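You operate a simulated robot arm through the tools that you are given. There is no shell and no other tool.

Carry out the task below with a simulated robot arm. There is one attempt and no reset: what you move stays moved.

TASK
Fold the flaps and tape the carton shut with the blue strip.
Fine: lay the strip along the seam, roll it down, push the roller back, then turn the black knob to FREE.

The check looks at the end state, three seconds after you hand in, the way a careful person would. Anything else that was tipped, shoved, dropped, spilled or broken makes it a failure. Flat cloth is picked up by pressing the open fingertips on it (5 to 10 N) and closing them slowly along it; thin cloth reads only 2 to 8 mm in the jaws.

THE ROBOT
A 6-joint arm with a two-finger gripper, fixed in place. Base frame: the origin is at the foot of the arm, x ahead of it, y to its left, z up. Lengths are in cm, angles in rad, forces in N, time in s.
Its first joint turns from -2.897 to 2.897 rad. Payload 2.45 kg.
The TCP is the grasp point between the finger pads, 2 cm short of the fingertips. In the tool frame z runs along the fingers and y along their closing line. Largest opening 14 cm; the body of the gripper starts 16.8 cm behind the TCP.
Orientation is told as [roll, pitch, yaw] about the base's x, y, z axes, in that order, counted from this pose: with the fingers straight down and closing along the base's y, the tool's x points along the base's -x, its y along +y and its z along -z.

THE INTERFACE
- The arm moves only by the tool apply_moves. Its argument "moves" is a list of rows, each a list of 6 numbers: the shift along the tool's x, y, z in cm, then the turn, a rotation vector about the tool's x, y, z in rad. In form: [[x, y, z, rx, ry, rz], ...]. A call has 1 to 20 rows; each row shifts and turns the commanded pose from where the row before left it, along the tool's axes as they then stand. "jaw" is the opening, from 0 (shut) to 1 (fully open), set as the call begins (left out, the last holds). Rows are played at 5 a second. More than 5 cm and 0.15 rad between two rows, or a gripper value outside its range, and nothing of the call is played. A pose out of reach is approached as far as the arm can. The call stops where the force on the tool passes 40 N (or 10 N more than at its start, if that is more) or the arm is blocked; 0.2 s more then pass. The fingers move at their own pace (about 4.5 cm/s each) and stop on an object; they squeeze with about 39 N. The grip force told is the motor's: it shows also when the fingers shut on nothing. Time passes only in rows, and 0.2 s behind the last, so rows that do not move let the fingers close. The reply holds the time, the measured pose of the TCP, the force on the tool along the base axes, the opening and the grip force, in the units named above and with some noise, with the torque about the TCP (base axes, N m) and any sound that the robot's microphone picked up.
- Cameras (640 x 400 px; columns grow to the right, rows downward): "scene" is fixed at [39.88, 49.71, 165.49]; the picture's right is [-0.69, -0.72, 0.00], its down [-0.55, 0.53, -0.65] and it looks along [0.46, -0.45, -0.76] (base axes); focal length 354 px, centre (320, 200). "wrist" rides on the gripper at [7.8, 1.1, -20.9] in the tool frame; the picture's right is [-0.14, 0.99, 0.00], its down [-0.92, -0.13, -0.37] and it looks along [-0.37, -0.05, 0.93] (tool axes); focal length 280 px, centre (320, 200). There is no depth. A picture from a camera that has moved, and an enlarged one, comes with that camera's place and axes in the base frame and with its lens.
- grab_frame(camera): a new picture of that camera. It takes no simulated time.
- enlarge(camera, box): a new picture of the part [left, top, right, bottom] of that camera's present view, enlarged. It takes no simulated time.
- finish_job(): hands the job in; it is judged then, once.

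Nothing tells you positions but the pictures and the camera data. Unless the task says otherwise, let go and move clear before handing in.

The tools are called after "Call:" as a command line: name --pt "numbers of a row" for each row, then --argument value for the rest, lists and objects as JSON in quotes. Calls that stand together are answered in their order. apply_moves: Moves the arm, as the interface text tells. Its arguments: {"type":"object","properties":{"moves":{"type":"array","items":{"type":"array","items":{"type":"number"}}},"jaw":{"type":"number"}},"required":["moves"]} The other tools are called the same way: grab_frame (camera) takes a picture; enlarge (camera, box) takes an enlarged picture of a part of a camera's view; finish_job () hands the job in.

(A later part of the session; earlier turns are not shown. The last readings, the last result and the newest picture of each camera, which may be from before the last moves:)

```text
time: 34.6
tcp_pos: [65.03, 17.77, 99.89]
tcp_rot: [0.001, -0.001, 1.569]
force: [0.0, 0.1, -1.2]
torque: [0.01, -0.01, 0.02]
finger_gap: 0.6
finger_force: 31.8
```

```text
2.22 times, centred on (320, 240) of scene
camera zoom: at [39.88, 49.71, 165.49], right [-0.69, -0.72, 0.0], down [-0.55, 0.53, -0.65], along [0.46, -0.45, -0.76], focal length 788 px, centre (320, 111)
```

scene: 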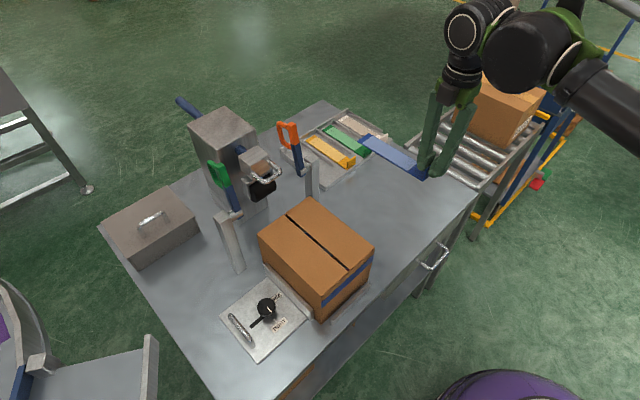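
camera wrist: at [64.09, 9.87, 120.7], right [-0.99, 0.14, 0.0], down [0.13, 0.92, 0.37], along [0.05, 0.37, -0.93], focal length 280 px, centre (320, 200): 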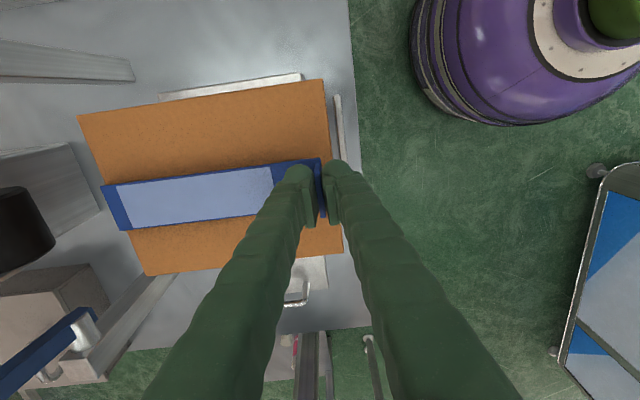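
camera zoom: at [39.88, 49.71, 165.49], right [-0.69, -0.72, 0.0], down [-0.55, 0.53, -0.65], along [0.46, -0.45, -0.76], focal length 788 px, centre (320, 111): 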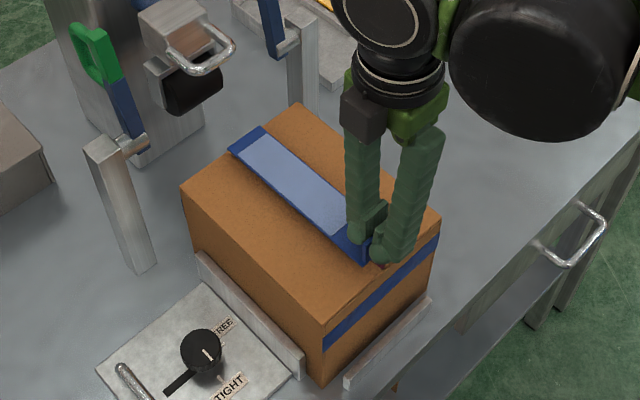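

Call:
apply_moves --pt "-0.2 0 0.5 0 0 0" --pt "0 0 0.5 0 0 0" --pt "0 0 0.3 0 0 0" --pt "0 0 0 0 0 0"

Call:
enlarge --camera "scene" --box '[260, 170, 380, 290]'

```text
time: 35.6
tcp_pos: [65.09, 17.98, 98.53]
tcp_rot: [0.001, 0.0, 1.57]
force: [0.1, 0.0, -0.9]
torque: [-0.05, 0.01, 0.01]
finger_gap: 0.58
finger_force: 32.6
```

```text
3.33 times, centred on (320, 230) of scene
camera zoom: at [39.88, 49.71, 165.49], right [-0.69, -0.72, 0.0], down [-0.55, 0.53, -0.65], along [0.46, -0.45, -0.76], focal length 1182 px, centre (320, 100)
```

zoom: 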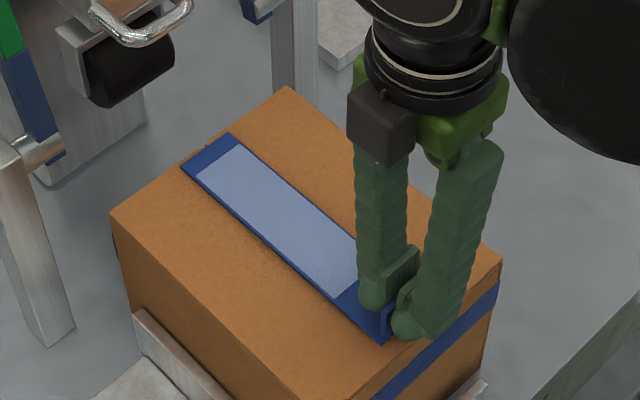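

Call:
apply_moves --pt "0 0 0.3 0 0 0" --pt "0 0 0.2 0 0 0" --pt "0 0 0 0 0 0"

Call:
enlarge --camera "scene" --box '[260, 170, 380, 290]'

```text
time: 36.4
tcp_pos: [65.14, 17.93, 98.2]
tcp_rot: [-0.003, 0.0, 1.571]
force: [1.4, 1.5, 20.8]
torque: [0.06, 0.01, 0.0]
finger_gap: 0.59
finger_force: 31.4
```

```text
3.33 times, centred on (320, 230) of scene
camera zoom: at [39.88, 49.71, 165.49], right [-0.69, -0.72, 0.0], down [-0.55, 0.53, -0.65], along [0.46, -0.45, -0.76], focal length 1182 px, centre (320, 100)
```

zoom: 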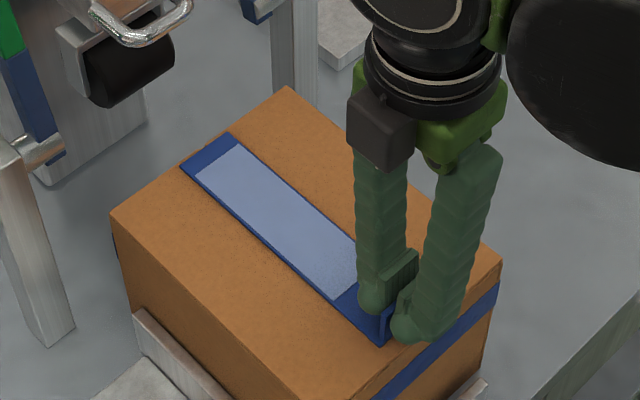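

The strip rests on the seam (contact force 21 N). I'll ease the pressure, open the fingers partly, and lift straight up.

Call:
apply_moves --pt "0 0 -0.1 0 0 0" --pt "0 0 0 0 0 0"

Call:
apply_moves --pt "0 0 0 0 0 0" --pt "0 0 0 0 0 0" --pt "0 0 0 0 0 0" --jaw 0.3

Call:
enlarge --camera "scene" --box '[260, 170, 380, 290]'

Call:
grab_frame --camera "wrist"

```text
time: 37.0
tcp_pos: [65.07, 18.03, 98.27]
tcp_rot: [0.0, 0.0, 1.57]
force: [-1.8, -0.5, 8.7]
torque: [-0.04, -0.02, -0.01]
finger_gap: 0.61
finger_force: 32.0
```

```text
time: 37.8
tcp_pos: [65.27, 17.95, 98.24]
tcp_rot: [-0.001, 0.0, 1.571]
force: [-0.3, 0.3, -0.8]
torque: [0.02, 0.01, 0.0]
finger_gap: 4.21
finger_force: 0.1
```

```text
3.33 times, centred on (320, 230) of scene
camera zoom: at [39.88, 49.71, 165.49], right [-0.69, -0.72, 0.0], down [-0.55, 0.53, -0.65], along [0.46, -0.45, -0.76], focal length 1182 px, centre (320, 100)
```

zoom: 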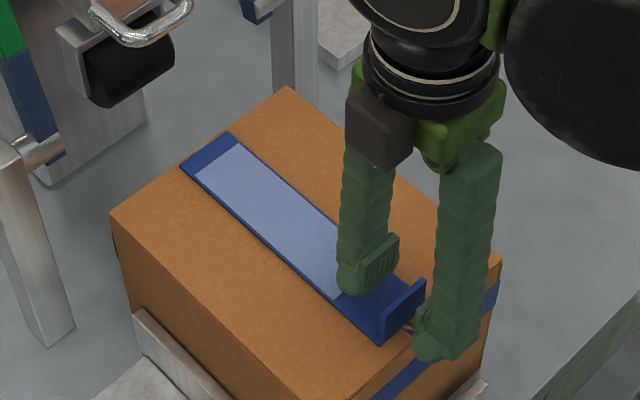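

```text
taken
camera wrist: at [64.15, 10.08, 119.07], right [-0.99, 0.14, 0.0], down [0.13, 0.92, 0.37], along [0.05, 0.37, -0.93], focal length 280 px, centre (320, 200)
```

wrist: 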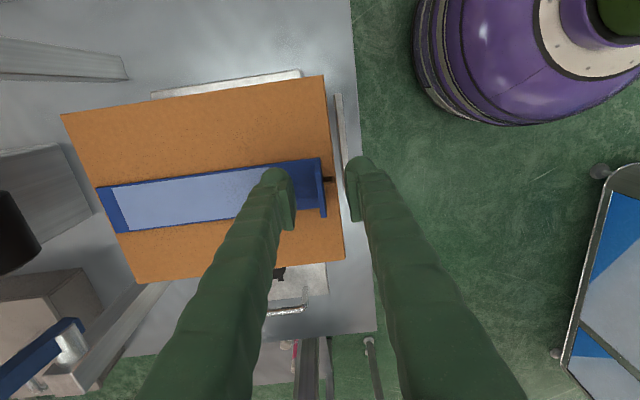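

The strip is laid along the seam and released. I'll lift clear, check the result, and study the roller.

Call:
apply_moves --pt "0 0 -2 0 0 0" --pt "0 0 -4 0 0 0" --pt "0 0 -4 0 0 0" --pt "0 0 -5 0 0 0" --pt "0 0 -5 0 0 0" --pt "4 0 -2 0 0 0" --pt "4 0 0 0 0 0" --pt "4 0 0 0 0 0" --pt "0 0 0 0 0 0"

Call:
enlarge --camera "scene" --box '[180, 90, 400, 300]'

Call:
enlarge --camera "scene" --box '[200, 100, 310, 210]'

Call:
grab_frame --camera "wrist"

```text
time: 39.8
tcp_pos: [65.37, 5.73, 120.09]
tcp_rot: [0.0, -0.001, 1.57]
force: [-0.5, -0.3, -0.6]
torque: [-0.02, -0.02, 0.01]
finger_gap: 4.21
finger_force: 0.0
```

```text
1.90 times, centred on (290, 195) of scene
camera zoom: at [39.88, 49.71, 165.49], right [-0.69, -0.72, 0.0], down [-0.55, 0.53, -0.65], along [0.46, -0.45, -0.76], focal length 675 px, centre (377, 210)
```

zoom: 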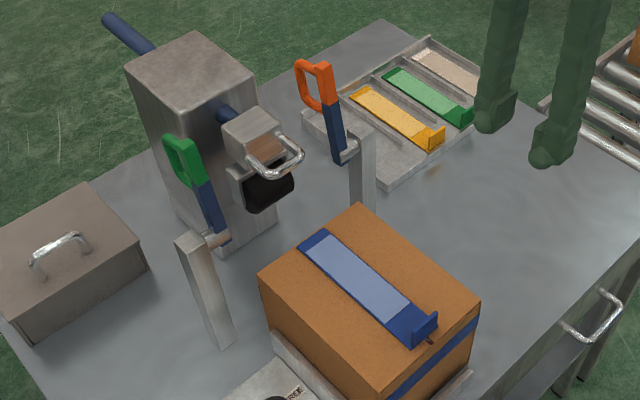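

```text
3.64 times, centred on (255, 155) of scene
camera zoom: at [39.88, 49.71, 165.49], right [-0.69, -0.72, 0.0], down [-0.55, 0.53, -0.65], along [0.46, -0.45, -0.76], focal length 1289 px, centre (556, 364)
```

zoom: 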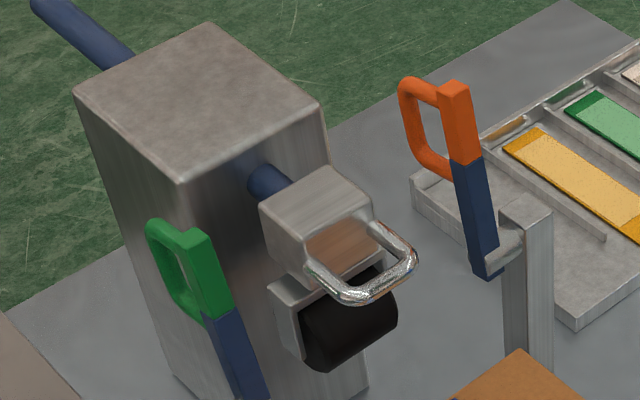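

```text
taken
camera wrist: at [64.34, -2.08, 140.94], right [-0.99, 0.14, 0.0], down [0.13, 0.92, 0.37], along [0.05, 0.37, -0.93], focal length 280 px, centre (320, 200)
```

wrist: 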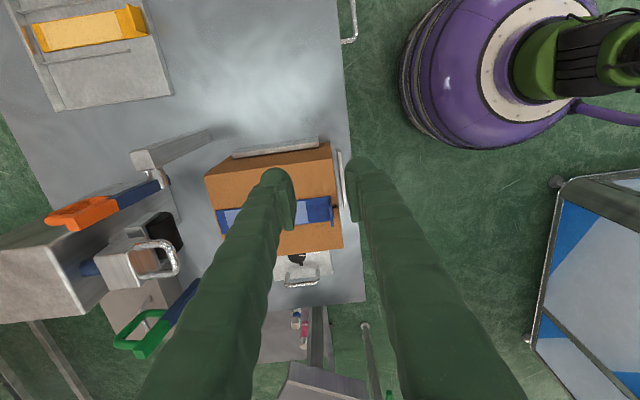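

Call:
enlarge --camera "wrist" --box '[80, 170, 240, 370]'

```text
2.00 times, centred on (160, 270) of wrist
camera zoom: at [64.34, -2.08, 140.94], right [-0.99, 0.14, 0.0], down [0.13, 0.92, 0.37], along [0.05, 0.37, -0.93], focal length 561 px, centre (640, 60)
```

zoom: 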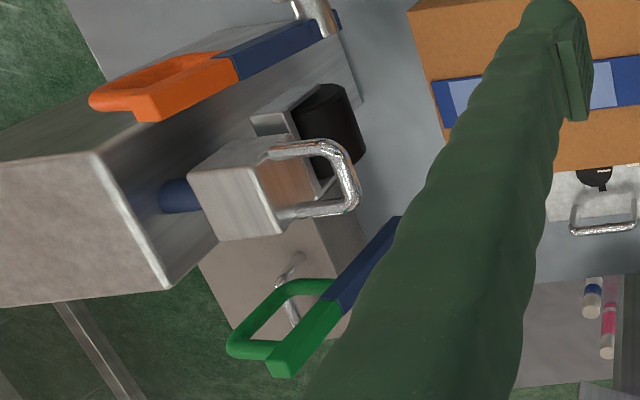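

The strip lies squarely on the seam. The roller handle's front bar runs along y at about (89.1, 15.6–20.6, 106), and the black roller is centred near (94.5, 18.1, 97.5). I'll take a closer look before gripping.

Call:
apply_moves --pt "-4 -2.4 0 0 0 0" --pt "-4 -2.4 0 0 0 0" --pt "-4 -2.4 1 0 0 0" --pt "-4.2 -2.4 1 0 0 0" --pt "0 0 0 0 0 0"

Call:
grab_frame --camera "wrist"

Call:
enlarge --camera "wrist" --box '[120, 80, 280, 200]'

Call:
enlarge --camera "scene" --box '[215, 130, 295, 210]'

```text
time: 41.0
tcp_pos: [74.75, 22.29, 118.13]
tcp_rot: [0.001, 0.0, 1.571]
force: [0.3, -0.1, 0.2]
torque: [-0.03, 0.02, 0.03]
finger_gap: 4.2
finger_force: 0.1
```

```text
taken
camera wrist: at [73.82, 14.36, 139.02], right [-0.99, 0.14, 0.0], down [0.13, 0.92, 0.37], along [0.05, 0.37, -0.93], focal length 280 px, centre (320, 200)
```

wrist: 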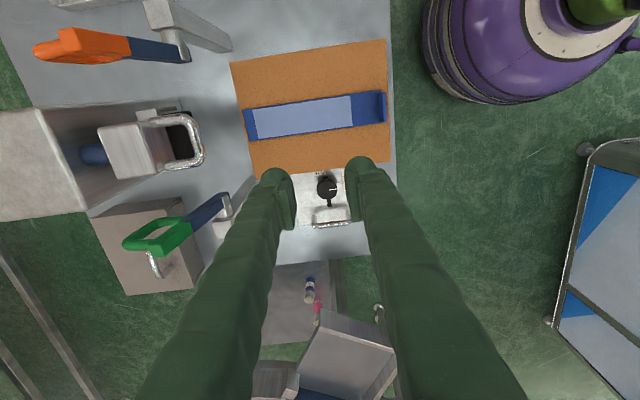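

```text
3.33 times, centred on (200, 140) of wrist
camera zoom: at [73.82, 14.36, 139.02], right [-0.99, 0.14, 0.0], down [0.13, 0.92, 0.37], along [0.05, 0.37, -0.93], focal length 935 px, centre (720, 400)
```

zoom: 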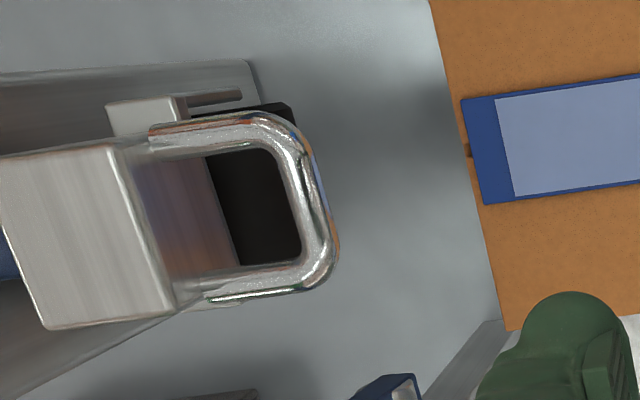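

```text
5.00 times, centred on (255, 170) of scene
camera zoom: at [39.88, 49.71, 165.49], right [-0.69, -0.72, 0.0], down [-0.55, 0.53, -0.65], along [0.46, -0.45, -0.76], focal length 1772 px, centre (645, 350)
```

zoom: 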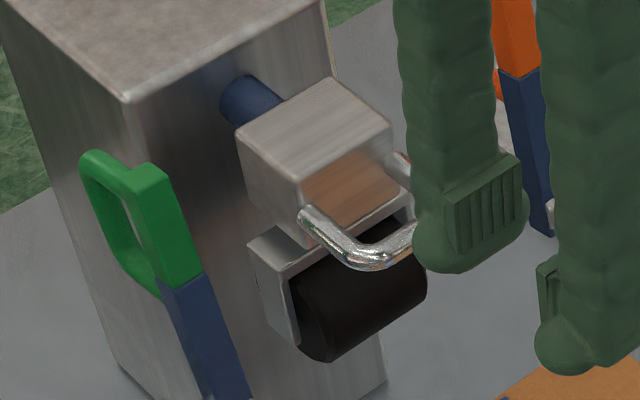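

The loop opening is about 4.2 cm (x) by 3.9 cm (y), centred near (91.6, 18.1, 106). Closed fingers at yaw 0 (3.6 × 2.8 cm) fit inside as a positive hook for both pull and push. I'll rotate back to yaw 0 and close the jaw.

Call:
apply_moves --pt "0 0 0 0 0 0.1428" --pt "0 0 0 0 0 0.1428" --pt "0 0 0 0 0 0.1428" --pt "0 0 0 0 0 0.1428" --pt "0 0 0 0 0 0.1428" --pt "0 0 0 0 0 0.1428" --pt "0 0 0 0 0 0.1428" --pt "0 0 0 0 0 0.1428" --pt "0 0 0 0 0 0.1428" --pt "0 0 0 0 0 0.1428" --pt "0 0 0 0 0 0.1428" --pt "-4 -2 0 0 0 0" --pt "-4 -2 0 0 0 0" --pt "0 0 0 0 0 0" --jaw 0

Call:
grab_frame --camera "wrist"

Call:
enlarge --camera "scene" --box '[215, 110, 335, 210]'

```text
time: 44.0
tcp_pos: [82.9, 18.15, 118.18]
tcp_rot: [0.0, -0.002, 0.0]
force: [-0.4, 0.4, -0.5]
torque: [0.02, -0.03, -0.01]
finger_gap: 0.0
finger_force: 29.6
```

```text
taken
camera wrist: at [75.15, 19.15, 139.12], right [0.14, 0.99, 0.0], down [0.92, -0.13, 0.37], along [0.37, -0.05, -0.93], focal length 280 px, centre (320, 200)
```

wrist: 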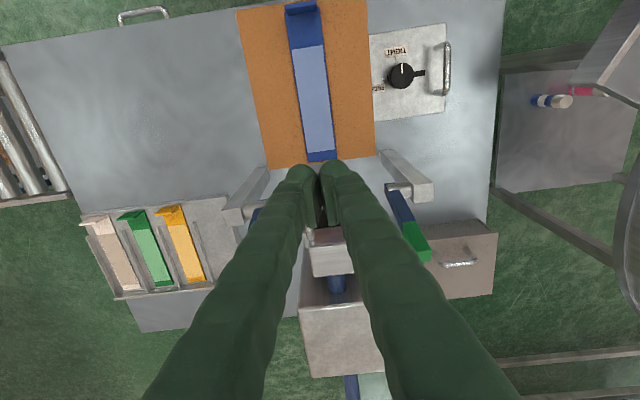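

```text
4.00 times, centred on (275, 160) of scene
camera zoom: at [39.88, 49.71, 165.49], right [-0.69, -0.72, 0.0], down [-0.55, 0.53, -0.65], along [0.46, -0.45, -0.76], focal length 1418 px, centre (500, 360)
```

zoom: 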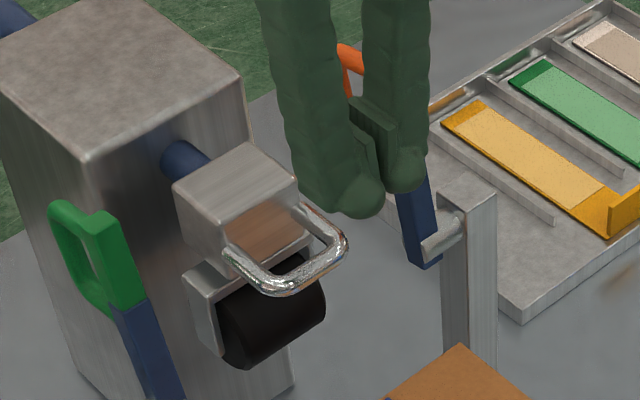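

Call:
enlarge --camera "scene" --box '[270, 110, 330, 170]'

Call:
enlarge --camera "wrist" --box '[270, 140, 370, 240]'

```text
6.67 times, centred on (300, 140) of scene
camera zoom: at [39.88, 49.71, 165.49], right [-0.69, -0.72, 0.0], down [-0.55, 0.53, -0.65], along [0.46, -0.45, -0.76], focal length 2363 px, centre (453, 600)
```

zoom: 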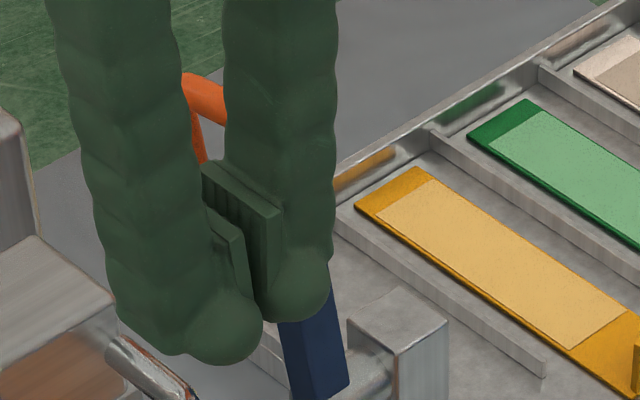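

```text
4.00 times, centred on (320, 190) of wrist
camera zoom: at [75.15, 19.15, 139.12], right [0.14, 0.99, 0.0], down [0.92, -0.13, 0.37], along [0.37, -0.05, -0.93], focal length 1122 px, centre (320, 240)
```

zoom: 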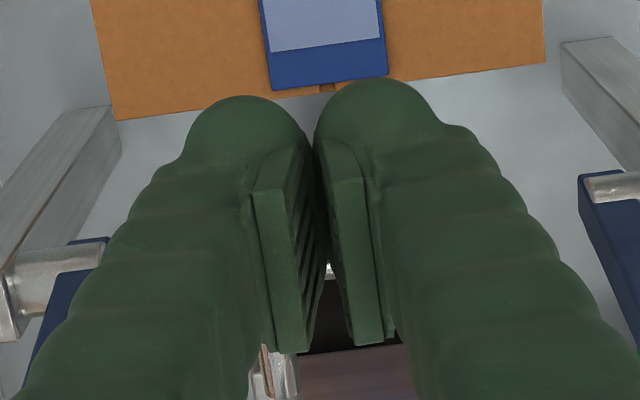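

Call:
enlarge --camera "scene" --box '[235, 145, 285, 195]'

```text
8.00 times, centred on (260, 170) of scene
camera zoom: at [39.88, 49.71, 165.49], right [-0.69, -0.72, 0.0], down [-0.55, 0.53, -0.65], along [0.46, -0.45, -0.76], focal length 2836 px, centre (800, 440)
```

zoom: 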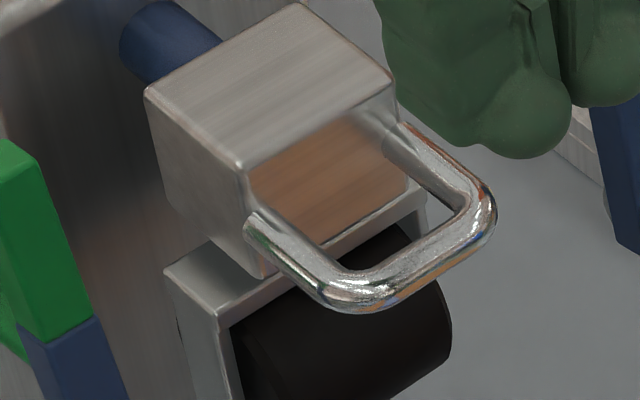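

The opening is nearly square, about 3.9 cm, so it is tight for a 3.6 cm finger. I'll instead straddle the loop's two side arms (outer width about 5.9 cm) with the fingers closing along y, after lowering in front of it to stay within reach.

Call:
apply_moves --pt "0 0 4 0 0 0" --pt "0 0 4 0 0 0" --pt "0 0 4.2 0 0 0" --pt "0 0 0 0 0 0" --jaw 0.6

Call:
grab_frame --camera "wrist"

Call:
enlarge --camera "scene" --box '[215, 110, 335, 210]'

```text
time: 45.0
tcp_pos: [82.64, 17.75, 106.07]
tcp_rot: [0.001, -0.001, 0.0]
force: [-0.2, 0.5, -0.2]
torque: [0.0, 0.02, 0.0]
finger_gap: 8.41
finger_force: 0.0
```

```text
taken
camera wrist: at [74.91, 18.75, 126.92], right [0.14, 0.99, 0.0], down [0.92, -0.13, 0.37], along [0.37, -0.05, -0.93], focal length 280 px, centre (320, 200)
```

wrist: 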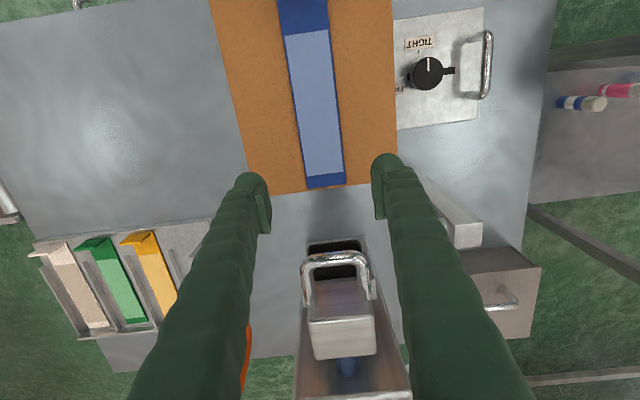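

```text
4.00 times, centred on (275, 160) of scene
camera zoom: at [39.88, 49.71, 165.49], right [-0.69, -0.72, 0.0], down [-0.55, 0.53, -0.65], along [0.46, -0.45, -0.76], focal length 1418 px, centre (500, 360)
```

zoom: 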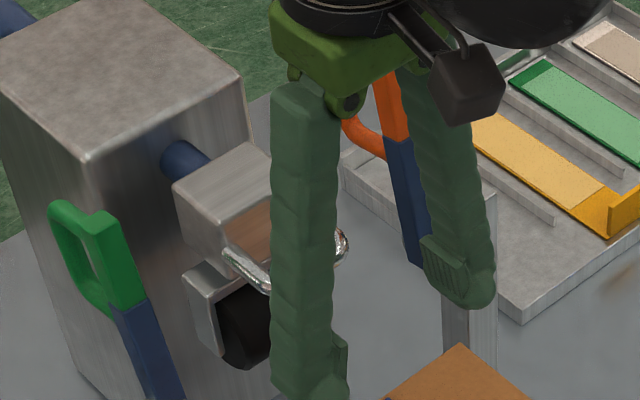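

Call:
apply_moves --pt "-2.5 0 0 0 0 0" --pt "-2.5 0 0 0 0 0" --pt "-2.0 0 0 0 0 0" --pt "-1.3 0 0 0 0 0" --pt "0 0 0 0 0 0" --pt "0 0 0 0 0 0"

Call:
grab_frame --camera "wrist"

Call:
enlarge --camera "scene" --box '[215, 110, 335, 210]'

```text
time: 46.4
tcp_pos: [90.92, 17.98, 106.1]
tcp_rot: [-0.001, 0.0, 0.0]
force: [-0.1, 0.0, -0.9]
torque: [0.0, 0.0, 0.03]
finger_gap: 8.39
finger_force: 0.1
```

```text
taken
camera wrist: at [83.27, 19.03, 126.86], right [0.14, 0.99, 0.0], down [0.92, -0.13, 0.37], along [0.37, -0.05, -0.93], focal length 280 px, centre (320, 200)
```

wrist: 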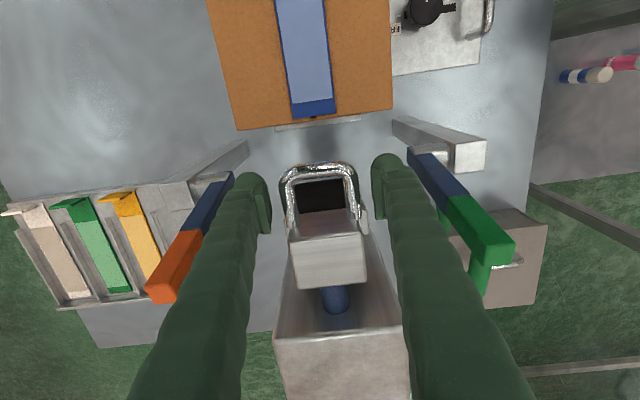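

```text
4.00 times, centred on (275, 160) of scene
camera zoom: at [39.88, 49.71, 165.49], right [-0.69, -0.72, 0.0], down [-0.55, 0.53, -0.65], along [0.46, -0.45, -0.76], focal length 1418 px, centre (500, 360)
```

zoom: 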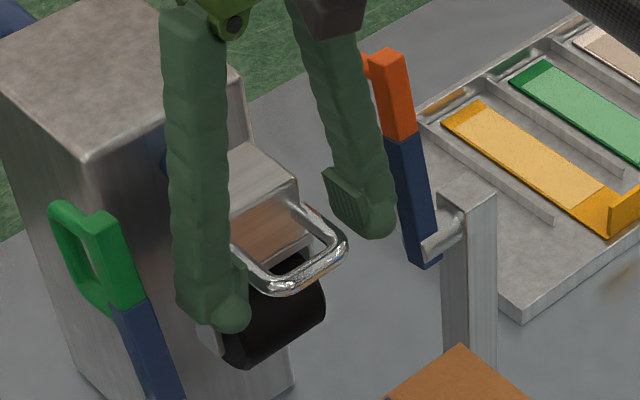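

The loop's arms are centred between the pads at the right height. I'll close on them.

Call:
apply_moves --pt "0 0 0 0 0 0" --pt "0 0 0 0 0 0" --pt "0 0 0 0 0 0" --pt "0 0 0 0 0 0" --jaw 0

Call:
grab_frame --camera "wrist"

Call:
enlarge --camera "scene" --box '[215, 110, 335, 210]'

```text
time: 47.4
tcp_pos: [91.02, 17.91, 105.99]
tcp_rot: [-0.003, 0.0, 0.002]
force: [-0.8, -1.9, 0.1]
torque: [-0.12, 0.03, 0.26]
finger_gap: 6.2
finger_force: 44.8
```

```text
taken
camera wrist: at [83.27, 19.0, 126.86], right [0.14, 0.99, 0.0], down [0.92, -0.13, 0.37], along [0.37, -0.05, -0.93], focal length 280 px, centre (320, 200)
```

wrist: 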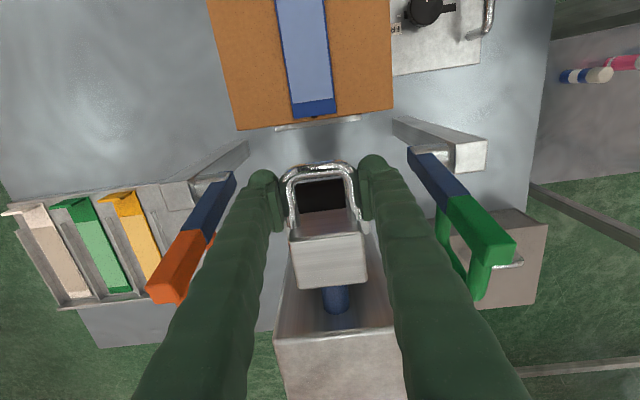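

```text
4.00 times, centred on (275, 160) of scene
camera zoom: at [39.88, 49.71, 165.49], right [-0.69, -0.72, 0.0], down [-0.55, 0.53, -0.65], along [0.46, -0.45, -0.76], focal length 1418 px, centre (500, 360)
```

zoom: 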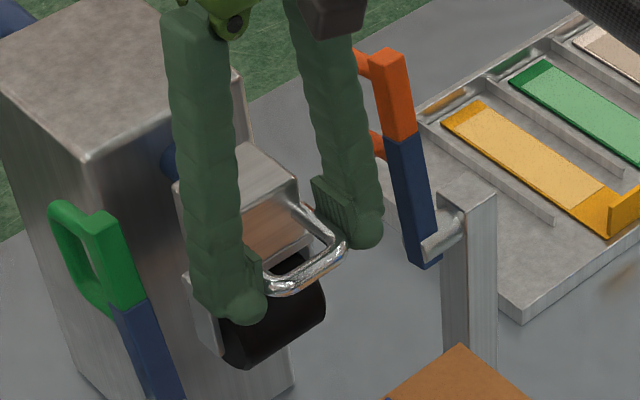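

Gripped at 6.2 cm. I'll pull a few centimetres toward the base and check that the roller follows.

Call:
apply_moves --pt "0.5 0 0 0 0 0" --pt "0.8 0 0 0 0 0" --pt "0.8 0 0 0 0 0" --pt "0.9 0 0 0 0 0" --pt "0 0 0 0 0 0"

Call:
grab_frame --camera "wrist"

Call:
enlarge --camera "scene" --box '[215, 110, 335, 210]'

```text
time: 48.6
tcp_pos: [87.97, 17.98, 105.97]
tcp_rot: [0.0, 0.0, -0.001]
force: [-0.9, -13.4, 1.4]
torque: [-0.18, -0.35, 0.17]
finger_gap: 6.18
finger_force: 44.6
```

```text
taken
camera wrist: at [80.31, 19.01, 126.85], right [0.14, 0.99, 0.0], down [0.92, -0.13, 0.37], along [0.37, -0.05, -0.93], focal length 280 px, centre (320, 200)
```

wrist: 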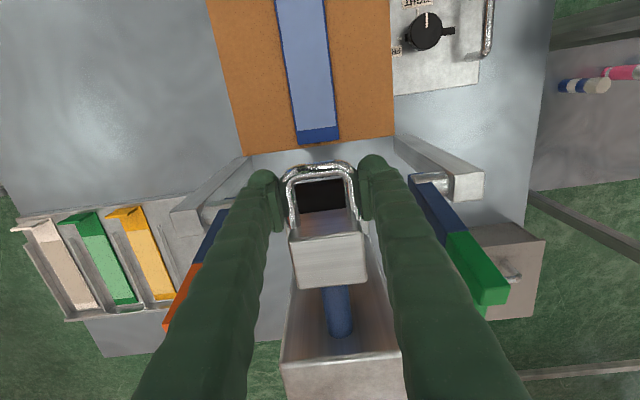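

```text
4.00 times, centred on (275, 160) of scene
camera zoom: at [39.88, 49.71, 165.49], right [-0.69, -0.72, 0.0], down [-0.55, 0.53, -0.65], along [0.46, -0.45, -0.76], focal length 1418 px, centre (500, 360)
```

zoom: 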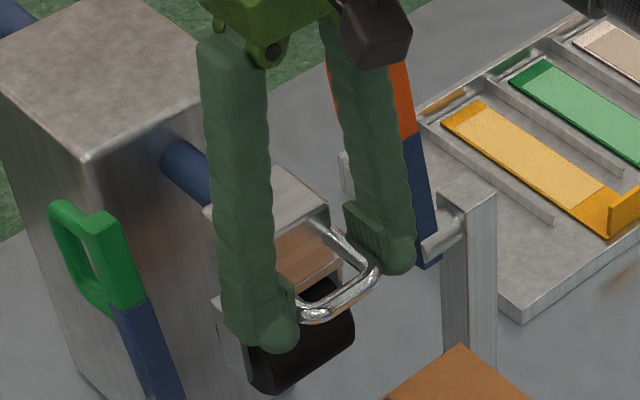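

The roller follows the grip. I'll ease the slight sideways load and keep pulling slowly over the carton.

Call:
apply_moves --pt "0.8 -0.08 0 0 0 0" --pt "0.8 0 0 0 0 0" --pt "0.8 0 0 0 0 0" --pt "0.8 0 0 0 0 0" --pt "0.8 0 0 0 0 0" --pt "0.8 0 0 0 0 0" --pt "0.8 0 0 0 0 0" --pt "0.8 0 0 0 0 0" --pt "0.8 0 0 0 0 0" --pt "0.8 0 0 0 0 0" --pt "0 0 0 0 0 0"

Call:
enlarge --camera "scene" --box '[215, 110, 395, 310]'

Call:
grab_frame --camera "wrist"

```text
time: 51.0
tcp_pos: [80.01, 17.9, 106.01]
tcp_rot: [0.0, -0.001, 0.0]
force: [-0.1, -17.7, 0.3]
torque: [-0.27, 0.27, 0.48]
finger_gap: 6.19
finger_force: 44.9
```

```text
2.00 times, centred on (305, 210) of scene
camera zoom: at [39.88, 49.71, 165.49], right [-0.69, -0.72, 0.0], down [-0.55, 0.53, -0.65], along [0.46, -0.45, -0.76], focal length 709 px, centre (350, 180)
```

zoom: 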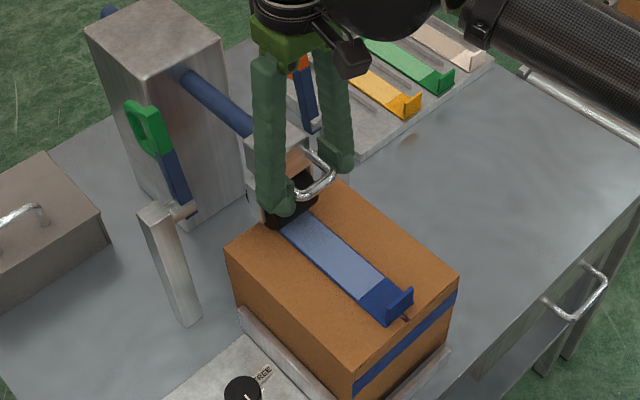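

```text
taken
camera wrist: at [72.43, 19.0, 126.84], right [0.14, 0.99, 0.0], down [0.92, -0.13, 0.37], along [0.37, -0.05, -0.93], focal length 280 px, centre (320, 200)
```

wrist: 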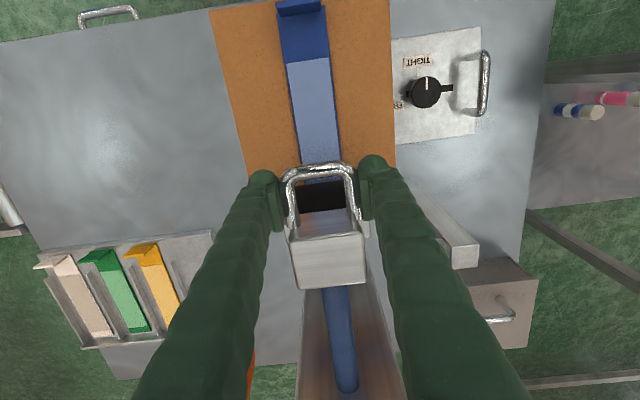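

Call:
apply_moves --pt "0.5 -0.15 0 0 0 0" --pt "0 0 0 0 0 0"

```text
time: 51.6
tcp_pos: [79.61, 18.0, 105.98]
tcp_rot: [0.002, -0.003, 0.0]
force: [-0.2, -5.7, 8.0]
torque: [0.16, 0.09, 0.09]
finger_gap: 6.2
finger_force: 45.1
```

Call:
apply_moves --pt "0.8 -0.05 0 0 0 0" --pt "0.8 0 0 0 0 0" --pt "0.8 0 0 0 0 0" --pt "0.8 0 0 0 0 0" --pt "0.8 0 0 0 0 0" --pt "0.8 0 0 0 0 0" --pt "0.8 0 0 0 0 0" --pt "0.8 0 0 0 0 0" --pt "0.8 0 0 0 0 0" --pt "0.8 0 0 0 0 0" --pt "0 0 0 0 0 0"

Call:
enlarge --camera "scene" --box '[215, 110, 395, 310]'

Call:
grab_frame --camera "wrist"

```text
time: 54.0
tcp_pos: [71.36, 17.98, 105.9]
tcp_rot: [0.0, 0.0, 0.001]
force: [-0.8, 15.9, -1.0]
torque: [0.07, -0.01, 0.32]
finger_gap: 6.17
finger_force: 44.8
```

```text
2.00 times, centred on (305, 210) of scene
camera zoom: at [39.88, 49.71, 165.49], right [-0.69, -0.72, 0.0], down [-0.55, 0.53, -0.65], along [0.46, -0.45, -0.76], focal length 709 px, centre (350, 180)
```

zoom: 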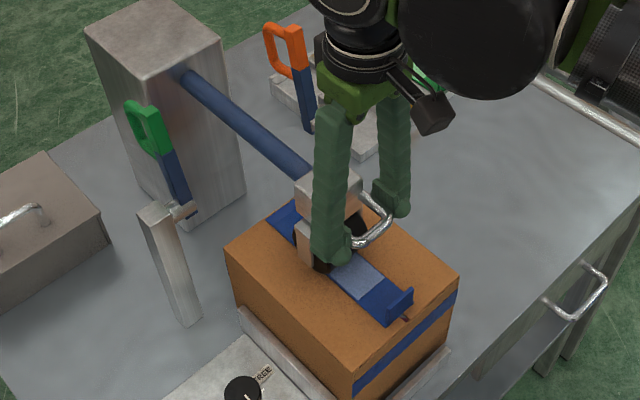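

```text
taken
camera wrist: at [63.75, 19.0, 126.82], right [0.14, 0.99, 0.0], down [0.92, -0.13, 0.37], along [0.37, -0.05, -0.93], focal length 280 px, centre (320, 200)
```

wrist: 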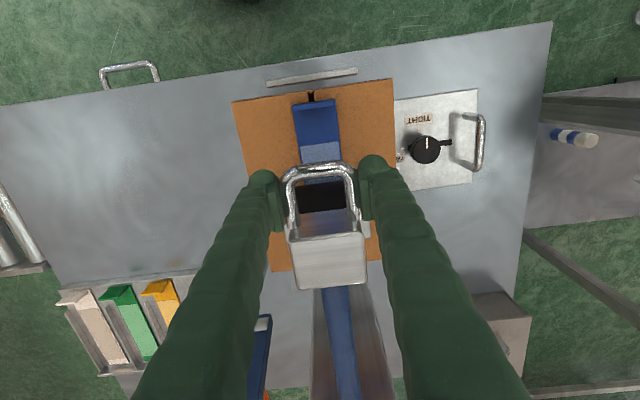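

Call:
apply_moves --pt "0.7 0.1 0 0 0 0" --pt "0.7 0 0 0 0 0" --pt "0.7 0 0 0 0 0" --pt "0.7 0 0 0 0 0" --pt "0.7 0 0 0 0 0" --pt "0.7 0 0 0 0 0" --pt "0.6 0 0 0 0 0" --pt "0 0 0 0 0 0"

Call:
enlarge --camera "scene" --box '[255, 150, 375, 270]'

Call:
grab_frame --camera "wrist"

```text
time: 55.8
tcp_pos: [66.73, 17.95, 105.95]
tcp_rot: [-0.001, 0.0, -0.002]
force: [-0.3, 6.0, -26.2]
torque: [0.26, -0.46, 0.54]
finger_gap: 6.15
finger_force: 45.0
```

```text
3.33 times, centred on (315, 210) of scene
camera zoom: at [39.88, 49.71, 165.49], right [-0.69, -0.72, 0.0], down [-0.55, 0.53, -0.65], along [0.46, -0.45, -0.76], focal length 1182 px, centre (337, 167)
```

zoom: 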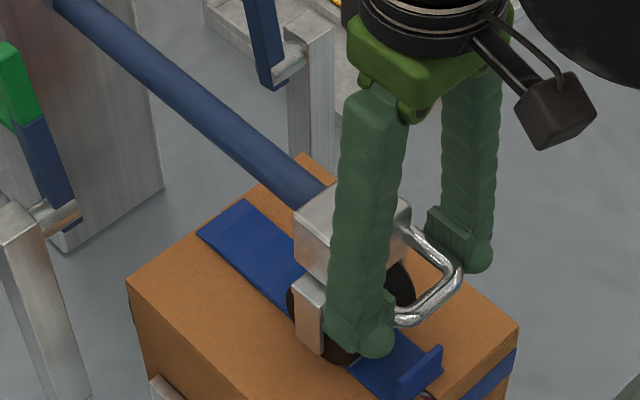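

```text
taken
camera wrist: at [59.06, 19.01, 126.82], right [0.14, 0.99, 0.0], down [0.92, -0.13, 0.37], along [0.36, -0.05, -0.93], focal length 280 px, centre (320, 200)
```

wrist: 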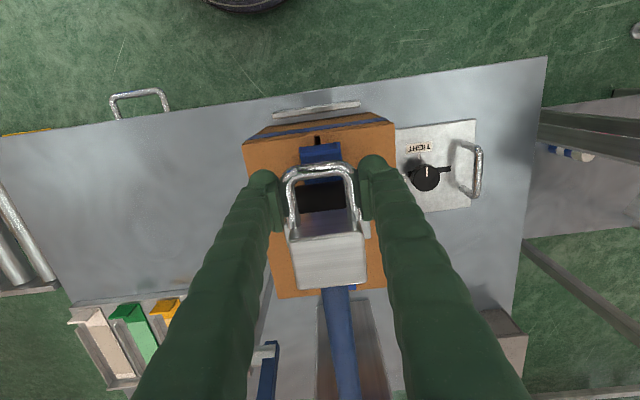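

The light area behind the roller has turned solid blue, so rolling is working. I'll relieve the vertical load a little and roll the last bit before the tab.

Call:
apply_moves --pt "0.3 -0.03 0.08 0 0 0" --pt "0.3 0 0 0 0 0" --pt "0 0 0 0 0 0"

Call:
enlarge --camera "scene" --box '[255, 150, 375, 270]'

Call:
enlarge --camera "wrist" --box '[260, 110, 380, 220]'

```text
time: 56.6
tcp_pos: [66.21, 18.03, 105.96]
tcp_rot: [0.0, 0.0, -0.001]
force: [0.6, 10.8, 1.8]
torque: [0.04, 0.47, 0.42]
finger_gap: 6.17
finger_force: 45.0
```

```text
3.33 times, centred on (315, 210) of scene
camera zoom: at [39.88, 49.71, 165.49], right [-0.69, -0.72, 0.0], down [-0.55, 0.53, -0.65], along [0.46, -0.45, -0.76], focal length 1182 px, centre (337, 167)
```

zoom: 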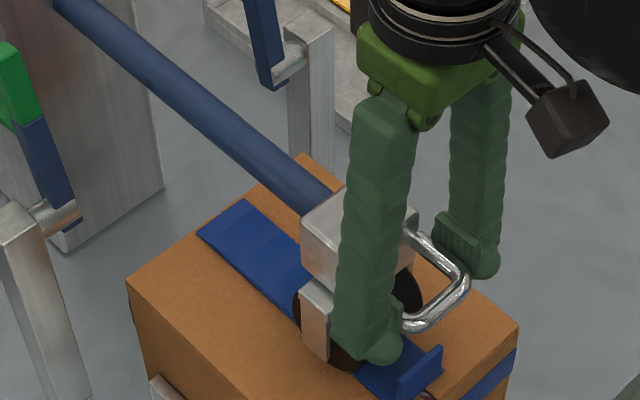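

```text
3.64 times, centred on (320, 165) of wrist
camera zoom: at [58.41, 19.0, 126.81], right [0.14, 0.99, 0.0], down [0.92, -0.13, 0.37], along [0.37, -0.05, -0.93], focal length 1020 px, centre (320, 327)
```

zoom: 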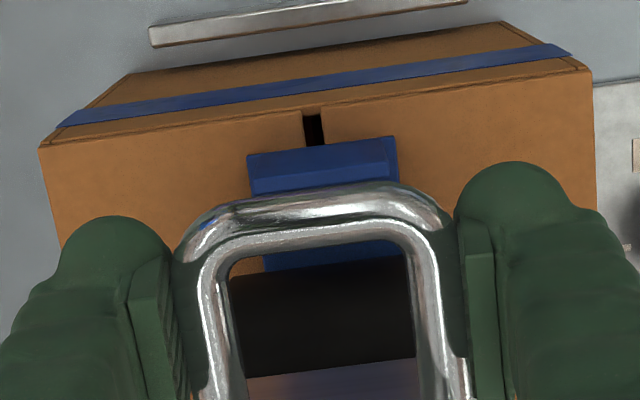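

Call:
apply_moves --pt "0.3 -0.04 0 0 0 0" --pt "0.3 0 0 0 0 0" --pt "0 0 0 0 0 0"

Call:
enlarge --camera "wrist" --box '[260, 110, 380, 220]'

```text
time: 57.4
tcp_pos: [65.48, 17.93, 105.87]
tcp_rot: [0.0, -0.003, 0.002]
force: [0.7, 22.3, 22.7]
torque: [0.35, -0.23, 0.66]
finger_gap: 6.18
finger_force: 45.1
```

```text
3.64 times, centred on (320, 165) of wrist
camera zoom: at [57.79, 18.98, 126.8], right [0.14, 0.99, 0.0], down [0.92, -0.13, 0.37], along [0.37, -0.05, -0.93], focal length 1020 px, centre (320, 327)
```

zoom: 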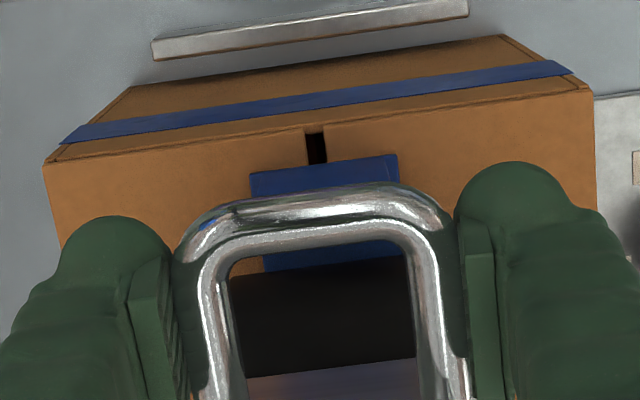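

The strip's full light zone is rolled. Now I'll push the roller back home along the same line, trimming off the side loads.

Call:
apply_moves --pt "-0.4 0.1 -0.06 0 0 0" --pt "-0.8 0 0 0 0 0" --pt "-0.8 0 0 0 0 0" --pt "-0.8 0 0 0 0 0" --pt "-0.8 0 0 0 0 0" --pt "-0.8 0 0 0 0 0" --pt "-0.8 0 0 0 0 0" --pt "-0.8 0 0 0 0 0" --pt "0 0 0 0 0 0"

Call:
enlarge --camera "scene" --box '[215, 130, 395, 290]'

```text
time: 59.4
tcp_pos: [71.46, 17.89, 105.89]
tcp_rot: [-0.002, -0.002, 0.001]
force: [1.2, 10.6, 24.7]
torque: [0.09, -0.33, 0.27]
finger_gap: 6.15
finger_force: 44.7
```

```text
2.50 times, centred on (305, 210) of scene
camera zoom: at [39.88, 49.71, 165.49], right [-0.69, -0.72, 0.0], down [-0.55, 0.53, -0.65], along [0.46, -0.45, -0.76], focal length 886 px, centre (358, 175)
```

zoom: 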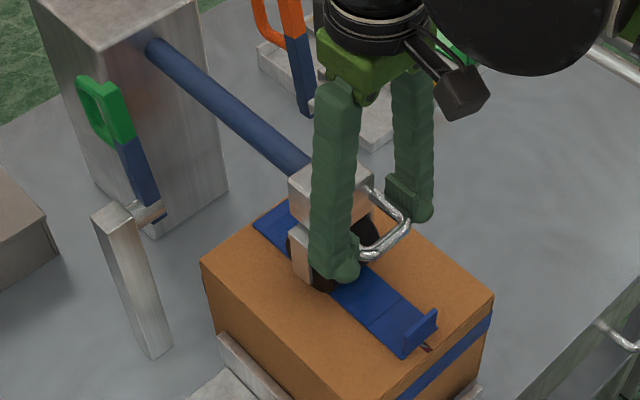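

Call:
apply_moves --pt "-0.8 0.06 -0.08 0 0 0" --pt "-0.8 0 0 0 0 0" --pt "-0.8 0 0 0 0 0" --pt "-0.8 0 0 0 0 0" --pt "-0.8 0 0 0 0 0" --pt "-0.8 0 0 0 0 0" --pt "-0.8 0 0 0 0 0" --pt "-0.8 0 0 0 0 0" --pt "-0.8 0 0 0 0 0" --pt "-0.8 0 0 0 0 0" --pt "-0.8 0 0 0 0 0" --pt "-0.8 0 0 0 0 0" --pt "0 0 0 0 0 0"

```text
time: 60.9
tcp_pos: [76.82, 18.0, 105.82]
tcp_rot: [-0.001, -0.002, -0.001]
force: [-1.6, -0.6, -18.2]
torque: [0.3, -0.4, 0.42]
finger_gap: 6.16
finger_force: 45.3
stopped in row 7: the force on the tool passed its limit at 41 N (the readings are from after the stop); the commanded pose is now the measured one
```

Call:
apply_moves --pt "0 0 0.08 0 0 0" --pt "-0.5 0 0 0 0 0" --pt "-0.8 0 0 0 0 0" --pt "-0.8 0 0 0 0 0" --pt "-0.8 0 0 0 0 0" --pt "0 0 0 0 0 0"

Call:
grab_frame --camera "wrist"

Call:
enlarge --camera "scene" --box '[215, 130, 395, 290]'

```text
time: 62.3
tcp_pos: [79.78, 17.9, 105.91]
tcp_rot: [-0.001, -0.001, 0.0]
force: [1.5, 0.2, -2.4]
torque: [-0.04, 0.14, 0.52]
finger_gap: 6.14
finger_force: 44.7
```

```text
taken
camera wrist: at [72.01, 19.01, 126.8], right [0.14, 0.99, 0.0], down [0.92, -0.13, 0.37], along [0.37, -0.05, -0.93], focal length 280 px, centre (320, 200)
```

wrist: 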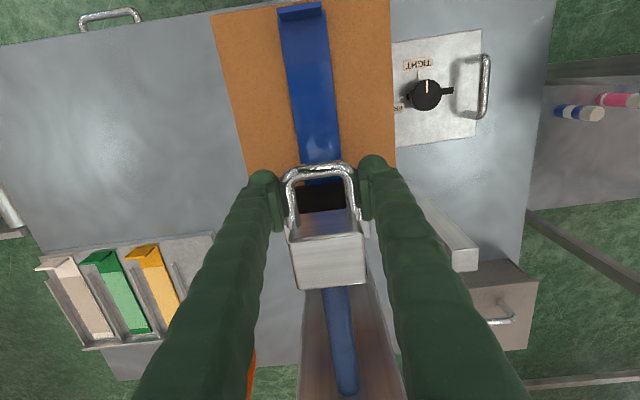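

```text
2.50 times, centred on (305, 210) of scene
camera zoom: at [39.88, 49.71, 165.49], right [-0.69, -0.72, 0.0], down [-0.55, 0.53, -0.65], along [0.46, -0.45, -0.76], focal length 886 px, centre (358, 175)
```

zoom: 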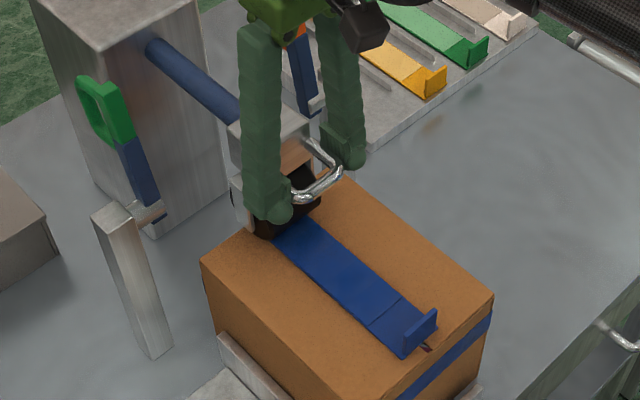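

The strip is fully bonded in appearance, now solid blue along its length. I'll keep pushing the roller home.

Call:
apply_moves --pt "-0.8 0 0 0 0 0" --pt "-0.8 0 0 0 0 0" --pt "-0.8 0 0 0 0 0" --pt "-0.8 0 0 0 0 0" --pt "-0.8 0 0 0 0 0" --pt "-0.8 0 0 0 0 0" --pt "-0.8 0 0 0 0 0" --pt "0 0 0 0 0 0"

Call:
apply_moves --pt "-0.8 0 0 0 0 0" --pt "-0.8 0 0 0 0 0" --pt "-0.8 0 0 0 0 0" --pt "-0.8 0 0 0 0 0" --pt "-0.8 0 0 0 0 0" --pt "-0.4 0 0 0 0 0" --pt "0 0 0 0 0 0"

```text
time: 64.1
tcp_pos: [85.29, 18.01, 105.99]
tcp_rot: [-0.001, 0.001, 0.001]
force: [-0.2, 9.2, 1.9]
torque: [0.13, 0.12, 0.64]
finger_gap: 6.15
finger_force: 45.2
```

```text
time: 65.7
tcp_pos: [89.69, 18.05, 105.92]
tcp_rot: [0.0, 0.0, -0.001]
force: [-0.2, 1.2, -7.1]
torque: [0.04, -0.05, 0.55]
finger_gap: 6.18
finger_force: 45.0
```

Call:
apply_moves --pt "-0.5 0 0 0 0 0" --pt "-0.4 0 0 0 0 0" --pt "-0.3 0 0 0 0 0" --pt "-0.2 0 0 0 0 0" --pt "0 0 0 0 0 0"

Call:
grab_frame --camera "wrist"

Call:
enlarge --camera "scene" --box '[215, 110, 335, 210]'

```text
time: 66.8
tcp_pos: [90.94, 17.94, 105.99]
tcp_rot: [-0.001, 0.004, -0.001]
force: [-6.5, -3.3, -10.2]
torque: [0.34, -0.89, 0.19]
finger_gap: 6.18
finger_force: 44.7
stopped in row 5: the force on the tool passed its limit at 41 N (the readings are from after the stop); the commanded pose is now the measured one
```

```text
taken
camera wrist: at [83.33, 19.04, 126.83], right [0.14, 0.99, 0.0], down [0.92, -0.13, 0.37], along [0.36, -0.05, -0.93], focal length 280 px, centre (320, 200)
```

wrist: 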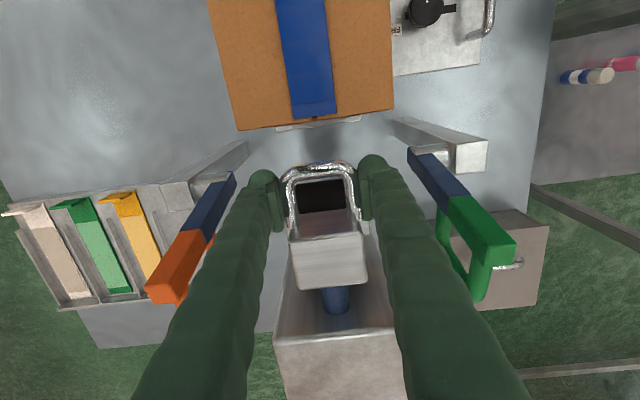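

```text
4.00 times, centred on (275, 160) of scene
camera zoom: at [39.88, 49.71, 165.49], right [-0.69, -0.72, 0.0], down [-0.55, 0.53, -0.65], along [0.46, -0.45, -0.76], focal length 1418 px, centre (500, 360)
```

zoom: 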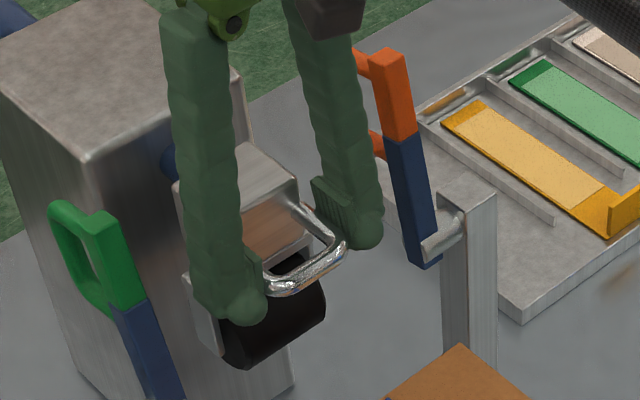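

The roller is against its home stop, matching the starting picture. I'll release, back straight out and rise.

Call:
apply_moves --pt "0 0 0 0 0 0" --pt "0 0 0 0 0 0" --pt "0 0 0 0 0 0" --jaw 0.6

Call:
apply_moves --pt "2 0 0 0 0 0" --pt "3 0 0 0 0 0" --pt "3 0 0 0 0 0" --pt "0 0 -4 0 0 0" --pt "0 0 -4.5 0 0 0" --pt "0 0 -4.5 0 0 0" --pt "3.5 3.5 0 0 0 0" --pt "3.5 3.5 0 0 0 0" --pt "3.5 3.5 0 0 0 0" --pt "3.5 3.5 0 0 0 0" --pt "0 0 0 0 0 0"

Call:
grab_frame --camera "wrist"

Call:
grab_frame --camera "scene"

```text
time: 67.6
tcp_pos: [91.01, 18.01, 105.97]
tcp_rot: [-0.002, 0.002, 0.001]
force: [-0.4, 0.2, 0.2]
torque: [0.01, 0.01, 0.01]
finger_gap: 8.42
finger_force: 0.0
```

```text
time: 70.0
tcp_pos: [69.02, 31.9, 118.95]
tcp_rot: [-0.003, 0.002, 0.0]
force: [1.0, -0.3, -0.1]
torque: [-0.03, -0.02, 0.01]
finger_gap: 8.42
finger_force: 0.1
```

```text
taken
camera wrist: at [61.37, 33.04, 139.78], right [0.14, 0.99, 0.0], down [0.92, -0.13, 0.37], along [0.36, -0.05, -0.93], focal length 280 px, centre (320, 200)
```

wrist: 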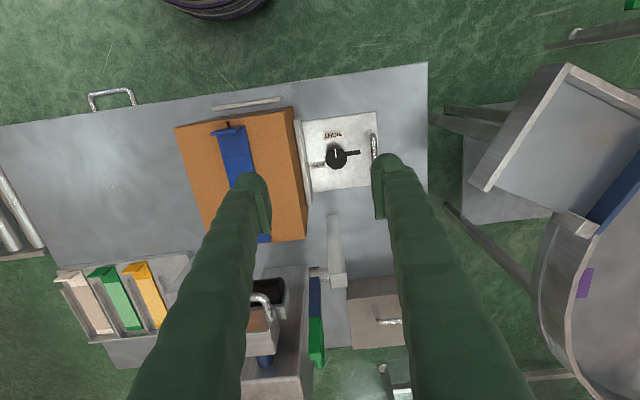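

```text
taken
```

scene: 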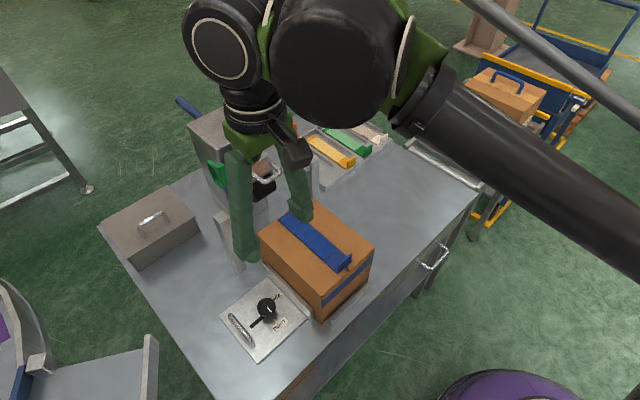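

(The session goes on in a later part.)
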